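You operate a simulated robot arm through the tools that you are given. There is no shell and no other tool. Be economical: measure what you need, move in short steps, check, and stop when the job is done.

Carry out the task below with a simulated robot arm. There is one attempt and no reset: what you move stays moved.

TASK
Take the blue carton that says "N51DF-30" from the top of the steel bench and leave it on top of the silver roll.
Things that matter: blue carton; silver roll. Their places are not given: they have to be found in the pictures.

It is judged by the outcome, as a careful person would: the job done as asked, and still so three seconds after it is handed in. It fails if anything else is knocked over, pushed out of place, dropped, spilled or broken.

THE ROBOT
A 7-joint arm with a two-finger parallel gripper, fixed in place. Base frame: the origin is at the foot of the arm, x ahead of it, y to its left, z up; the work surface is at about z = 0. Lengths are in m, angles in degrees, forces in N, time in s.
With the tool pointing down near the work surface it reaches from about 0.24 to 0.62 m from the base axis. Its first joint turns from -66.0 to 66.0 degrees. Payload 2.6 kg.
Tool frame: the origin (TCP) lies between the finger pads and is the grasp point; the fingertips stand 0.03 m ahead of it; z points along the fingers, y is the line along which they close. The gripper opens to 0.094 m. The fingers are 0.028 m wide and 0.01 m thick; the gripper's body (0.05 by 0.096 m) begins 0.055 m behind the TCP.
Orientation is that of the tool frame in the base frame, as a unit quaternion [x, y, z, w]. With the fingers straight down and closing along the base's y, the tool's x points along the base's -x, its y along +y and its z along -z.

THE INTERFACE
- The arm moves only by the tool nudge_tool. Its argument "moves" is a list of rows, each a list of 6 numbers: the shift along the tool's x, y, z in m, then the turn, a rotation vector about the tool's x, y, z in rad. In form: [[tx, ty, tz, ax, ay, az], ...]. A call has 1 to 10 rows; each row shifts and turns the commanded pose from where the row before left it, along the tool's axes as they then stand. "claw" is the finger opening in m, from 0 to 0.094, set as the call begins (left out, the last holds). A row lasts 0.2 s, in which the tool goes at most 0.05 m and 8.6 degrees; a call with a longer step from one row to the next is refused whole, and so is a gripper value outside its range. A pose out of reach is approached as far as the arm can. The call stops where the force on the tool passes 40 N (or 10 N more than at its start, if that is more) or the arm is blocked; 0.2 s more then pass. The fingers move at their own pace (about 0.072 m/s each) and stop on an object; they squeeze with about 43 N. The grip force told is the motor's: it shows also when the fingers shut on nothing. Time passes only in rows, and 0.2 s behind the last, so rows that do not move let the fingers close. It gives the time, the measured TCP pose, the force on the tool (base axes), the opening and the grip force at its end, in the units of the frame above (readings bear some noise), and new pictures: "pictures" is both (left out), scene, wrist or none.
- Cameras (640 x 400 px; columns grow to the right, rows downward): "scene" is fixed at [0.0183, 0.4241, 0.581]; the picture's right is [-0.88, -0.48, 0.00], its down [-0.27, 0.48, -0.83] and it looks along [0.40, -0.73, -0.55] (base axes); focal length 370 px, centre (320, 200). "wrist" rides on the gripper at [-0.037, 0, -0.058] in the tool frame; the picture's right is [0.00, -1.00, 0.00], its down [0.97, 0.00, -0.24] and it looks along [0.24, 0.00, 0.97] (tool axes); focal length 218 px, centre (320, 200).
- probe_pixels(camera, pixels): for up to 12 pixels [column, row] of the newest picture of that camera ("zoom" is the newest enlarged one), the place [x, y, z] in the base frame of the surface seen there, good to about 0.002 m, but the place of the scene camera against the robot may be out by one fixed shift of up to 0.025 m in any direction. No time passes.
- inspect(camera, box): a new picture of the part [left, top, right, bottom] of that camera's present view, enlarged. No time passes.
- close_job(): hands the job in; it is judged then, once.

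Work in short steps. Measure before you move; look again where a grasp or a placing could have gone wrong, and mend it. You have 60 turns and 120 pictures in all, the two below and enlarged ones among them. Open the gripper and draw the arm clear of the work before you hand the job in, unless the task says otherwise; then end with one line.

The tools are called after ">>>" as a command line: name --pt "numbers of a row" for each row, then --argument value for the rest, lists and objects as JSON in quotes. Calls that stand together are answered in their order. nudge_tool: Moves the arm, as the interface text tells. Its arguments: {"type":"object","properties":{"moves":{"type":"array"},"claw":{"type":"number"},"pictures":{"type":"string","enum":["both","scene","wrist","none"]}},"required":["moves"]} The other tools are called the same way: probe_pixels (camera, pixels) gives the place of the surface under pixels of a picture; inspect (camera, box) takes an enlarged picture of a part of a camera's view; close_job () hands the job in.

At the start:

```text
clock: 0.0
ee_pos: [0.3204, -0.1429, 0.2904]
tool_rot: [0.0, 1.0, 0.0, 0.0]
wrist_force: [0.0, -0.6, -0.2]
opening: 0.0939
finger_force: 0.0
```

scene: 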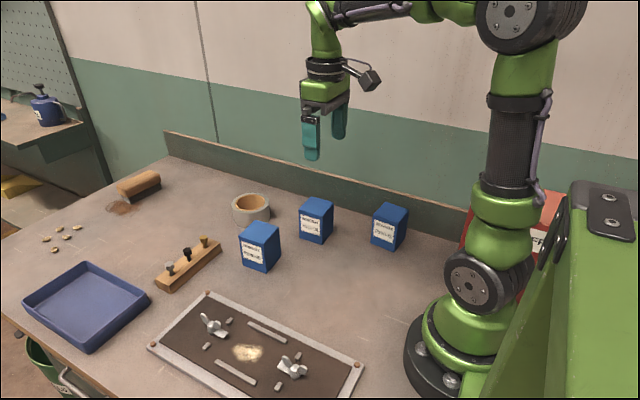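
wrist: 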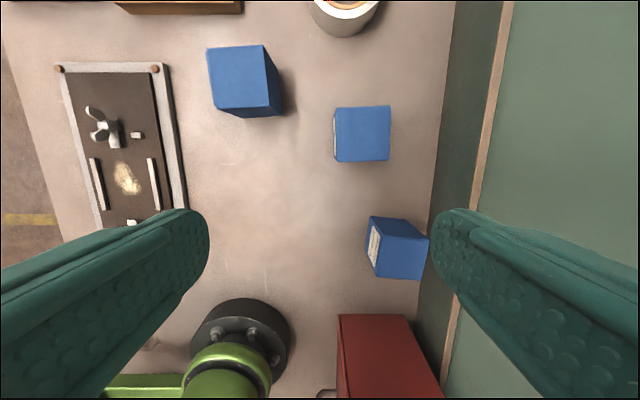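

I see three blue cartons at scene (260,246), (316,220), (389,227) and a silver roll at (251,208). I'll read the labels first.

>>> inspect --camera "scene" --box '[230, 210, 290, 280]'

>>> inspect --camera "scene" --box '[290, 190, 350, 250]'

>>> inspect --camera "scene" --box '[360, 195, 420, 255]'

```text
5.71 times, centred on (260, 245) of scene
```

zoom: 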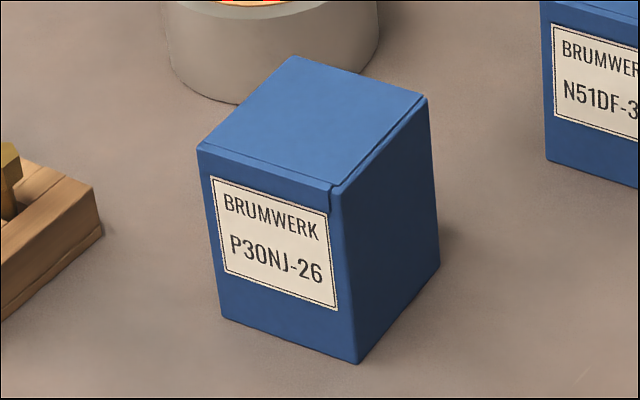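

```text
6.67 times, centred on (320, 220) of scene
```

zoom: 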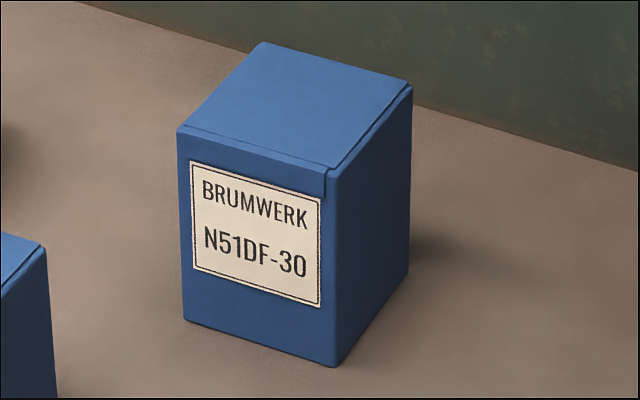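

```text
6.67 times, centred on (390, 225) of scene
```

zoom: 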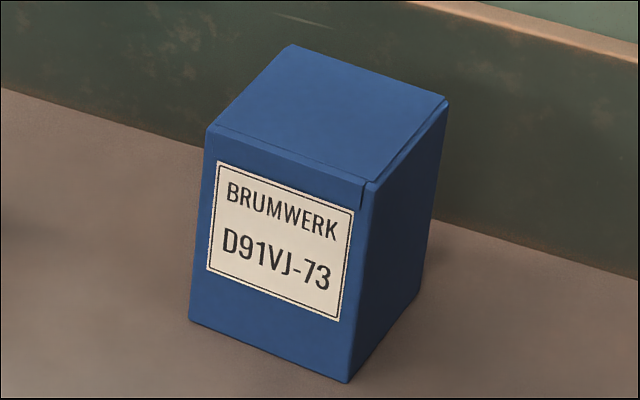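

The target is the middle carton, N51DF-30, at wrist (362,134). I'll measure its corners and the roll from both cameras.

>>> inspect --camera "wrist" --box '[290, 0, 450, 180]'

>>> probe_pixels --camera "wrist" --pixels '[[340, 111], [387, 110], [387, 157], [340, 157], [363, 134], [318, 8], [375, 8], [345, 16], [345, 32], [300, 150], [420, 130], [275, 80]]'

>>> probe_pixels --camera "scene" --pixels '[[314, 200], [329, 206], [302, 210], [318, 214], [330, 202], [251, 195], [236, 205], [267, 206], [251, 212], [251, 202], [240, 198], [263, 198]]'

>>> inspect --camera "scene" --box '[215, 175, 290, 235]'

```text
2.22 times, centred on (370, 90) of wrist
```

zoom: 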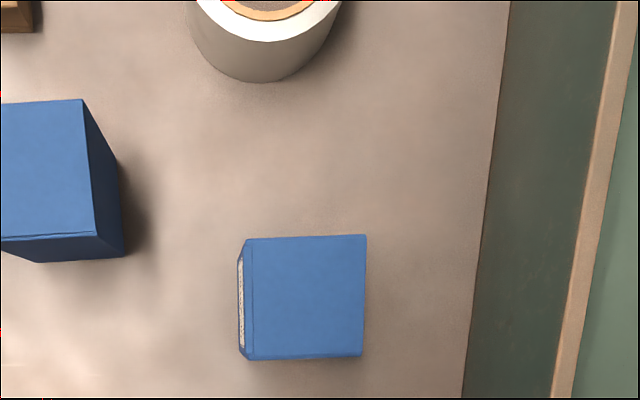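

```text
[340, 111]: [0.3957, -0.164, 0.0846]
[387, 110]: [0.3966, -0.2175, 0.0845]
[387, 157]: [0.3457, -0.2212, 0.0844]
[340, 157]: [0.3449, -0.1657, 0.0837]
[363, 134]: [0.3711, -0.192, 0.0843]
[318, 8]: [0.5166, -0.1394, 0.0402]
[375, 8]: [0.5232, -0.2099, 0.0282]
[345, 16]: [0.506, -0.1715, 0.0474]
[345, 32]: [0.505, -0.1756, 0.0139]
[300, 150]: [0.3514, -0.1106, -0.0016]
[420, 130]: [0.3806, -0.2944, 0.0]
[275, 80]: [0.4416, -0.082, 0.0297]
```

```text
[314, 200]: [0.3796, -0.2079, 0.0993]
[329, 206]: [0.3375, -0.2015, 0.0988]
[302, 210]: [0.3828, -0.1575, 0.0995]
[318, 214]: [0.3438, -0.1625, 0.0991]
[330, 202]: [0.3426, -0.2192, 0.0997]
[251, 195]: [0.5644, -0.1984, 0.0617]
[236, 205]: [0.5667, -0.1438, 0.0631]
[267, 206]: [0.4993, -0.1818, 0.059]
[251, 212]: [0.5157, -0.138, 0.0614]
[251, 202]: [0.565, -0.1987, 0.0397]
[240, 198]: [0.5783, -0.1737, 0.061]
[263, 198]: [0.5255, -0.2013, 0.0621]
```

```text
6.67 times, centred on (252, 205) of scene
```

zoom: 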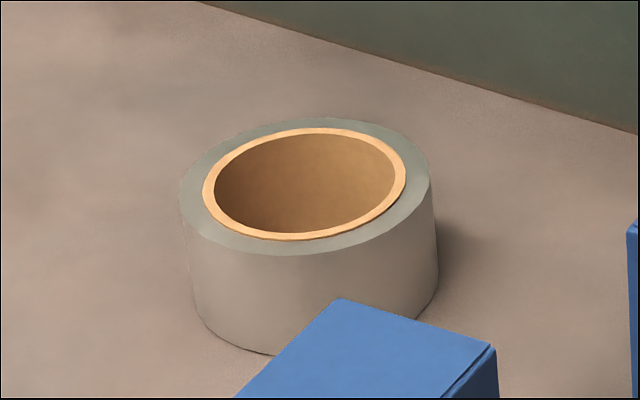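

The carton top is at z≈0.084, centred at about (0.371,-0.192). The roll is cut off at the top of the wrist view, so I'll move forward at height to measure it.

>>> nudge_tool --pt "-0.04 -0.01 0 0 0 0" --pt "-0.04 -0.01 0 0 0 0" --pt "-0.04 -0.01 0 0 0 0" --pt "-0.04 0 0 0 0 0" --pt "0 0 0 0 0 0" --pictures "wrist"

```text
clock: 1.2
ee_pos: [0.4808, -0.171, 0.2912]
tool_rot: [-0.001, 1.0, 0.0, 0.0]
wrist_force: [-1.0, 0.4, -0.1]
opening: 0.0939
finger_force: 0.0
```

wrist: 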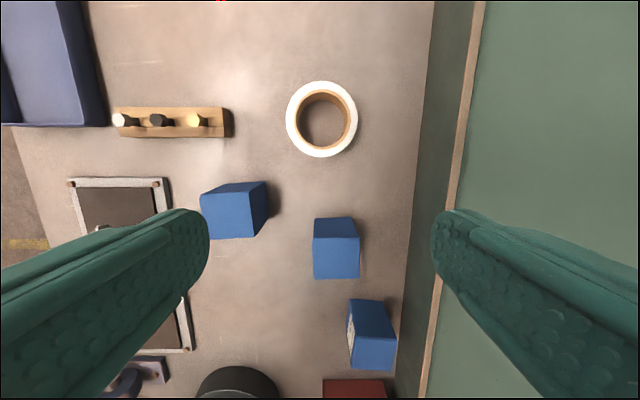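

The roll is now fully in view, centred near wrist (322,119). I'll probe its rim.

>>> probe_pixels --camera "wrist" --pixels '[[291, 117], [353, 117], [321, 86], [321, 151], [298, 95], [345, 95], [298, 140], [345, 140], [323, 120], [316, 244], [357, 243], [336, 260]]'

>>> inspect --camera "wrist" --box '[260, 60, 400, 290]'

```text
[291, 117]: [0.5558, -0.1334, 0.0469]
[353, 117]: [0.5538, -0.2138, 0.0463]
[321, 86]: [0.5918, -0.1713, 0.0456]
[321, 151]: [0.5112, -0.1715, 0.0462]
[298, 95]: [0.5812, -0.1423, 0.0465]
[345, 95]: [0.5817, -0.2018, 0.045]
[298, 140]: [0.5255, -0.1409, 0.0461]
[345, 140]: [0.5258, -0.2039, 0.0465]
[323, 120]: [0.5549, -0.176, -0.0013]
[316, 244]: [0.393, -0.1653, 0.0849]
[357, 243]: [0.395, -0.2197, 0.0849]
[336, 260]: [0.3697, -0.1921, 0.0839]
```

```text
1.74 times, centred on (330, 175) of wrist
```

zoom: 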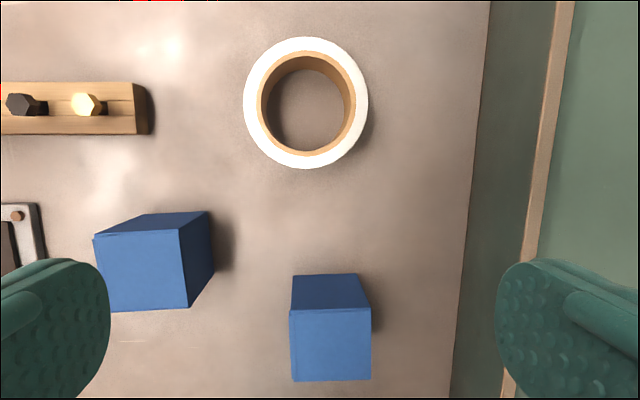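

Roll: centre (0.5515,-0.1735), top z 0.046, outer radius about 0.047. Carton: centre (0.371,-0.192), about 0.058 wide, yawed about 1.5°. I'll move above the carton and check.

>>> nudge_tool --pt "0.037 -0.007 0 0 0 -0.026" --pt "0.037 -0.007 0 0 0 0" --pt "0.036 -0.007 0 0 0 0" --pt "0 0 0.04 0 0 0" --pt "0 0 0.04 0 0 0" --pt "0 0 0.04 0 0 0" --pt "0 0 0 0 0 0" --pictures "both"

```text
clock: 2.8
ee_pos: [0.3717, -0.1944, 0.1703]
tool_rot: [-0.013, 1.0, 0.0, 0.001]
wrist_force: [-0.4, -0.3, -0.4]
opening: 0.094
finger_force: 0.0
```

scene: 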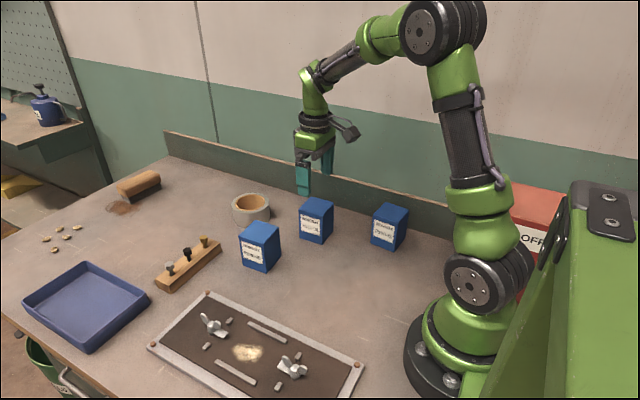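
wrist: 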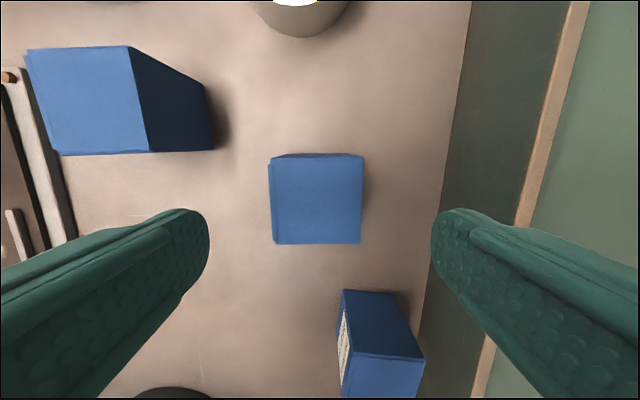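

The carton's top face sits square between the fingers, spanning (269–363, 157–243). I'll confirm its centre.

>>> probe_pixels --camera "wrist" --pixels '[[275, 200], [360, 200], [318, 161], [318, 240], [317, 200]]'

```text
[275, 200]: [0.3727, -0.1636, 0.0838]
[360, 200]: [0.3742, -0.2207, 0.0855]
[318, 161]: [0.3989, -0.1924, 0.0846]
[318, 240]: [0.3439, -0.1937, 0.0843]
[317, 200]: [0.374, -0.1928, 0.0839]
```

The centre is about (0.3715,-0.192). I'll shift 2 mm in y and descend to z≈0.06.

>>> nudge_tool --pt "0 0.002 0.03 0 0 0" --pt "0 0 0.03 0 0 0" --pt "0 0 0.03 0 0 0" --pt "0 0 0.02 0 0 0" --pt "0 0 0 0 0 0" --pictures "both"

```text
clock: 4.0
ee_pos: [0.3703, -0.193, 0.0604]
tool_rot: [-0.013, 1.0, 0.0, 0.0]
wrist_force: [0.3, -0.8, 0.1]
opening: 0.0938
finger_force: 0.0
```

scene: 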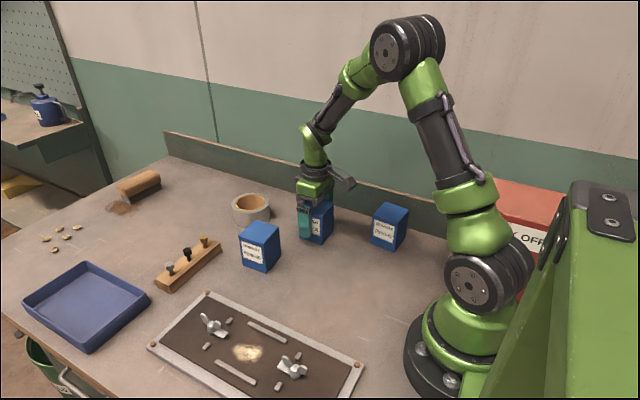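
wrist: 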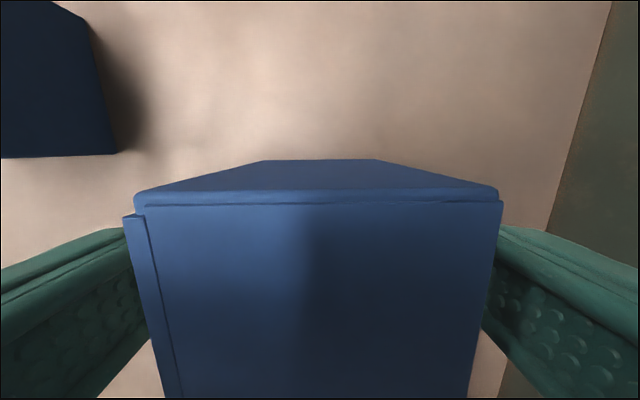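

The fingers straddle the carton, so I'll close.

>>> nudge_tool --pt "0 0 0 0 0 0" --pt "0 0 0 0 0 0" --pt "0 0 0 0 0 0" --pt "0 0 0 0 0 0" --claw 0.02 --pictures "none"

```text
clock: 5.0
ee_pos: [0.3709, -0.1945, 0.0614]
tool_rot: [-0.013, 1.0, -0.001, 0.0]
wrist_force: [0.3, 0.2, -0.9]
opening: 0.0659
finger_force: 43.3
```

It's gripped at 0.066 m with 43 N. I'll lift gently.

>>> nudge_tool --pt "0 0 -0.015 0 0 0" --pt "0 0 -0.03 0 0 0" --pt "0 0 -0.035 0 0 0" --pt "0 0 -0.03 0 0 0" --pt "0 0 0 0 0 0" --pictures "both"

```text
clock: 6.2
ee_pos: [0.3713, -0.1925, 0.1711]
tool_rot: [-0.013, 1.0, 0.0, 0.001]
wrist_force: [-0.4, -0.5, -1.3]
opening: 0.0659
finger_force: 42.4
```

scene: 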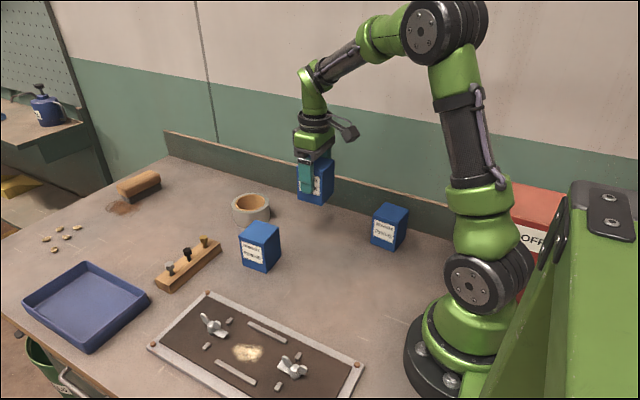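
wrist: 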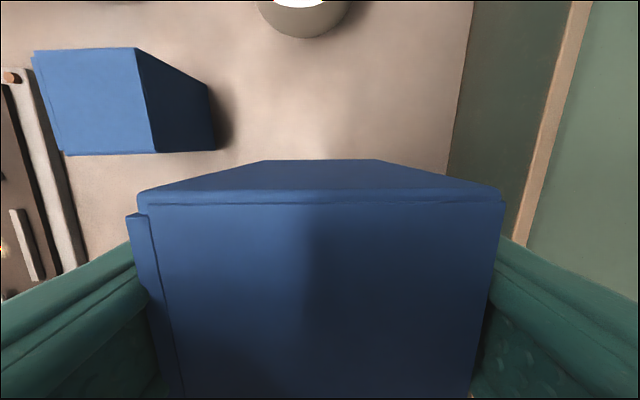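

Lifted cleanly. I'll carry it over the roll centre, dx +0.180 and dy +0.019.

>>> nudge_tool --pt "-0.03 0.0025 0 0 0 0" --pt "-0.03 0.0025 0 0 0 0" --pt "-0.03 0.0025 0 0 0 0" --pt "-0.03 0.0025 0 0 0 0" --pt "-0.03 0.0025 0 0 0 0" --pt "-0.03 0.002 0 0 0 0" --pt "0 0 0 0 0 0" --pt "0 0 0 0 0 0" --pictures "both"

```text
clock: 8.0
ee_pos: [0.5499, -0.175, 0.1718]
tool_rot: [-0.013, 1.0, 0.0, 0.0]
wrist_force: [-0.4, 0.1, -1.1]
opening: 0.0659
finger_force: 43.4
```

scene: 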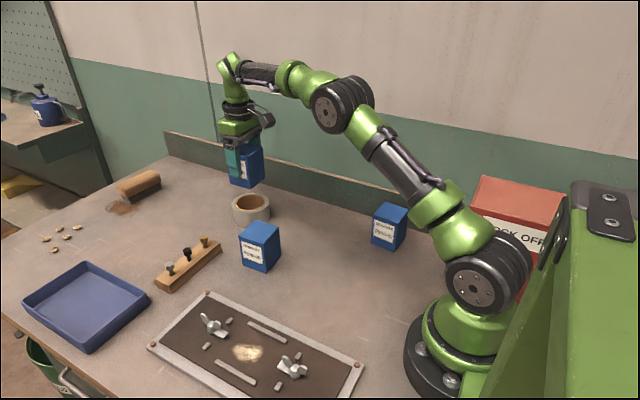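
wrist: 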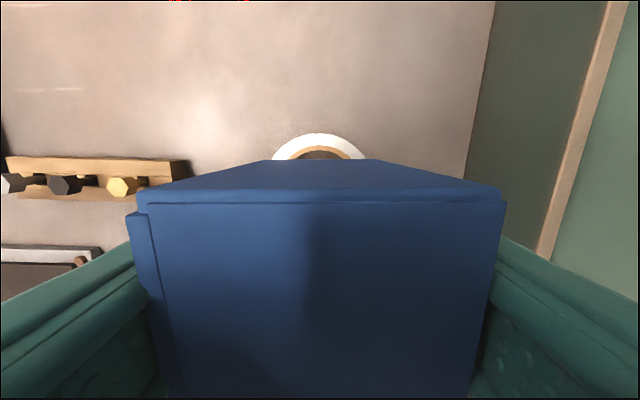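

The roll rim is centred at wrist column 319, under the carton. Contact is expected at TCP z≈0.107, so I'll descend to 0.121 and check.

>>> nudge_tool --pt "-0.001 0.001 0.02 0 0 0" --pt "0 0 0.02 0 0 0" --pt "0 0 0.01 0 0 0" --pt "0 0 0 0 0 0" --pictures "both"

>>> inspect --camera "scene" --box '[205, 150, 305, 240]'

```text
clock: 9.0
ee_pos: [0.5504, -0.1724, 0.1215]
tool_rot: [-0.013, 1.0, 0.001, 0.0]
wrist_force: [0.1, 1.0, -1.8]
opening: 0.0659
finger_force: 42.9
```

scene: 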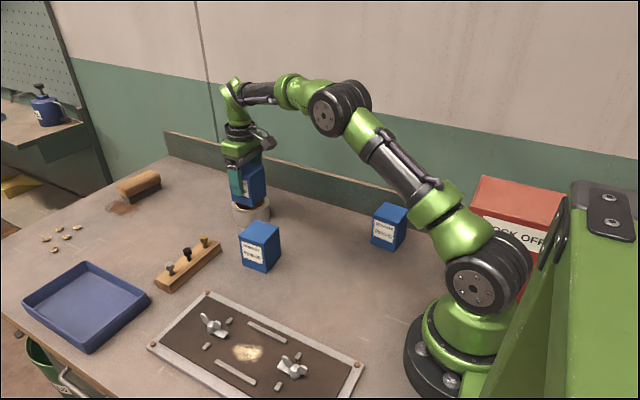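
wrist: 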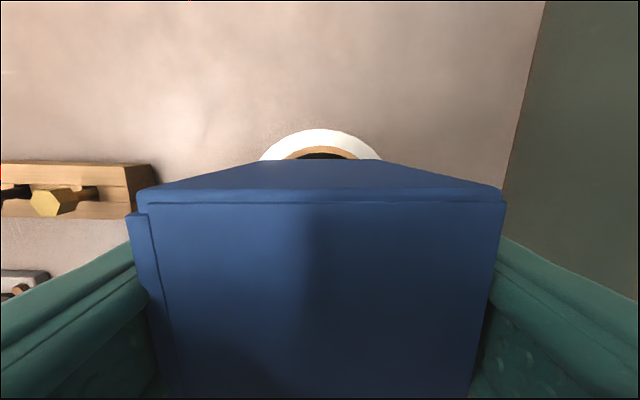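

```text
4.44 times, centred on (255, 195) of scene
```

zoom: 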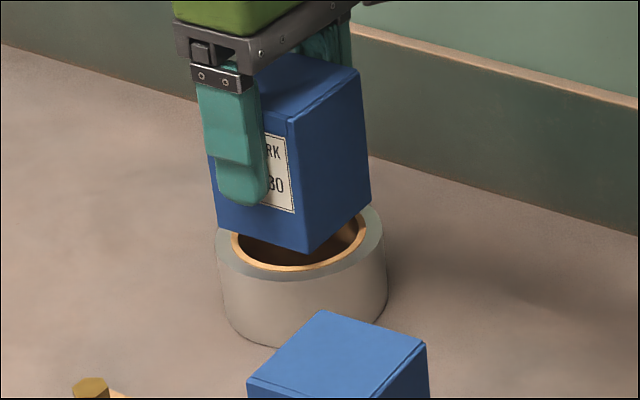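

It looks centred. I'll check the far rim relative to the carton's far bottom edge.

>>> probe_pixels --camera "wrist" --pixels '[[320, 132], [265, 158], [376, 158], [320, 150], [320, 163], [264, 163], [374, 163]]'

```text
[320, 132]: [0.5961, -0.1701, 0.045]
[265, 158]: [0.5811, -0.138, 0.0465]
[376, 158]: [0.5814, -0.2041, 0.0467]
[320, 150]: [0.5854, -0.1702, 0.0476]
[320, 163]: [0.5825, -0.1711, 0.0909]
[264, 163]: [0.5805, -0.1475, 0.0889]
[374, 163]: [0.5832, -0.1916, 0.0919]
```

Far rim is at x=0.597 and carton face at 0.582, with y centred near -0.172. That's well centred, so I'll lower slowly to contact.

>>> nudge_tool --pt "0 0 0.006 0 0 0" --pt "0 0 0.004 0 0 0" --pt "0 0 0.002 0 0 0" --pt "0 0 0.001 0 0 0" --pt "0 0 0 0 0 0" --pictures "none"

>>> inspect --camera "scene" --box '[205, 150, 305, 240]'

```text
clock: 10.2
ee_pos: [0.5512, -0.1749, 0.1101]
tool_rot: [-0.013, 1.0, 0.001, 0.001]
wrist_force: [-3.9, -0.3, 10.2]
opening: 0.066
finger_force: 43.2
```

```text
4.44 times, centred on (255, 195) of scene
```

zoom: 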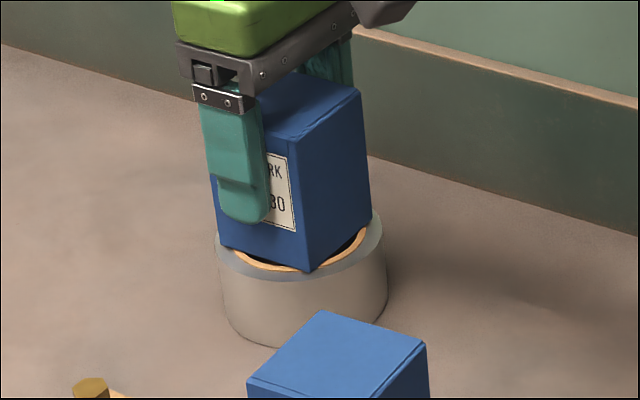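

Contact shows at 10 N upward, with the carton seated across the ring. I'll release.

>>> nudge_tool --pt "0 0 0 0 0 0" --pt "0 0 0 0 0 0" --pt "0 0 0 0 0 0" --claw 0.094 --pictures "both"

```text
clock: 11.0
ee_pos: [0.5513, -0.1727, 0.1065]
tool_rot: [-0.013, 1.0, 0.0, 0.001]
wrist_force: [0.1, 0.2, 0.0]
opening: 0.0942
finger_force: 0.2
```

scene: 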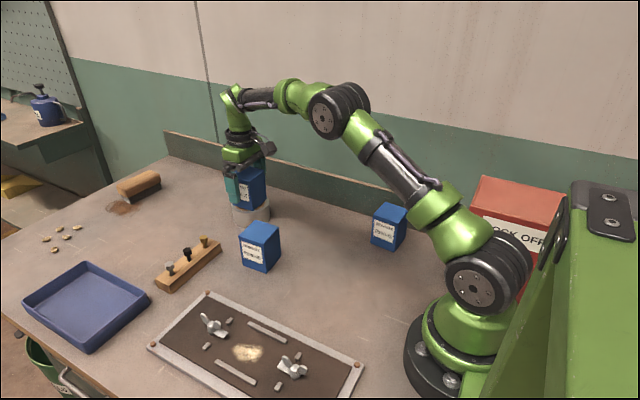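
wrist: 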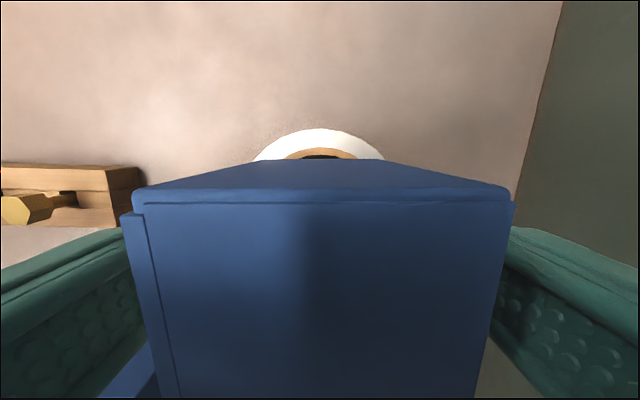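

The fingers are clear on both sides and the carton is resting on the roll. I'll withdraw straight up, then back.

>>> nudge_tool --pt "0 0 -0.02 0 0 0" --pt "0 0 -0.035 0 0 0" --pt "0 0 -0.04 0 0 0" --pt "0 0 -0.04 0 0 0" --pt "0.04 0 -0.03 0 0 0" --pt "0.04 0 0 0 0 0" --pt "0.04 0 0 0 0 0" --pt "0 0 0 0 0 0" --pt "0 0 0 0 0 0" --pictures "both"

>>> inspect --camera "scene" --box '[205, 150, 305, 240]'

```text
clock: 13.0
ee_pos: [0.4285, -0.1771, 0.2725]
tool_rot: [-0.013, 1.0, 0.0, 0.0]
wrist_force: [-0.6, -0.5, -0.4]
opening: 0.0941
finger_force: 0.1
```

scene: 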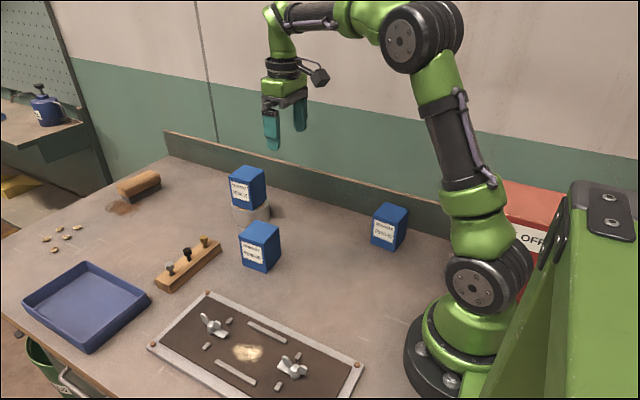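
wrist: 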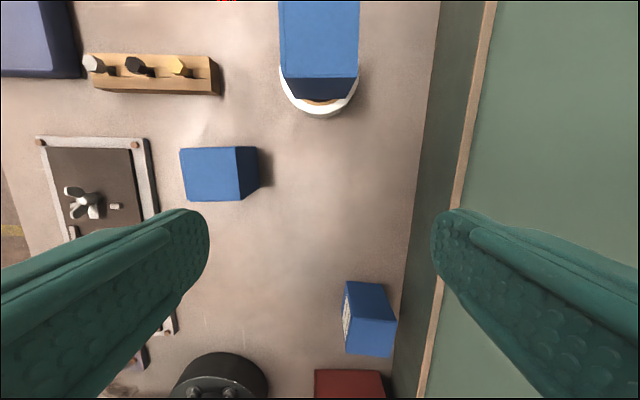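

```text
4.44 times, centred on (255, 195) of scene
```

zoom: 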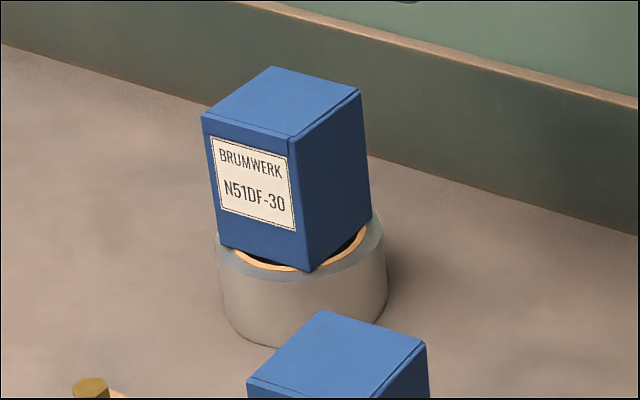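

The N51DF-30 carton stands upright and centred on the roll, the other objects are unmoved and the arm is clear. I'll hand the job in.

>>> close_job

```text
The job is handed in.
```

The blue carton marked "N51DF-30" is standing upright and centred on top of the silver roll, nothing else was moved, and the job is handed in.
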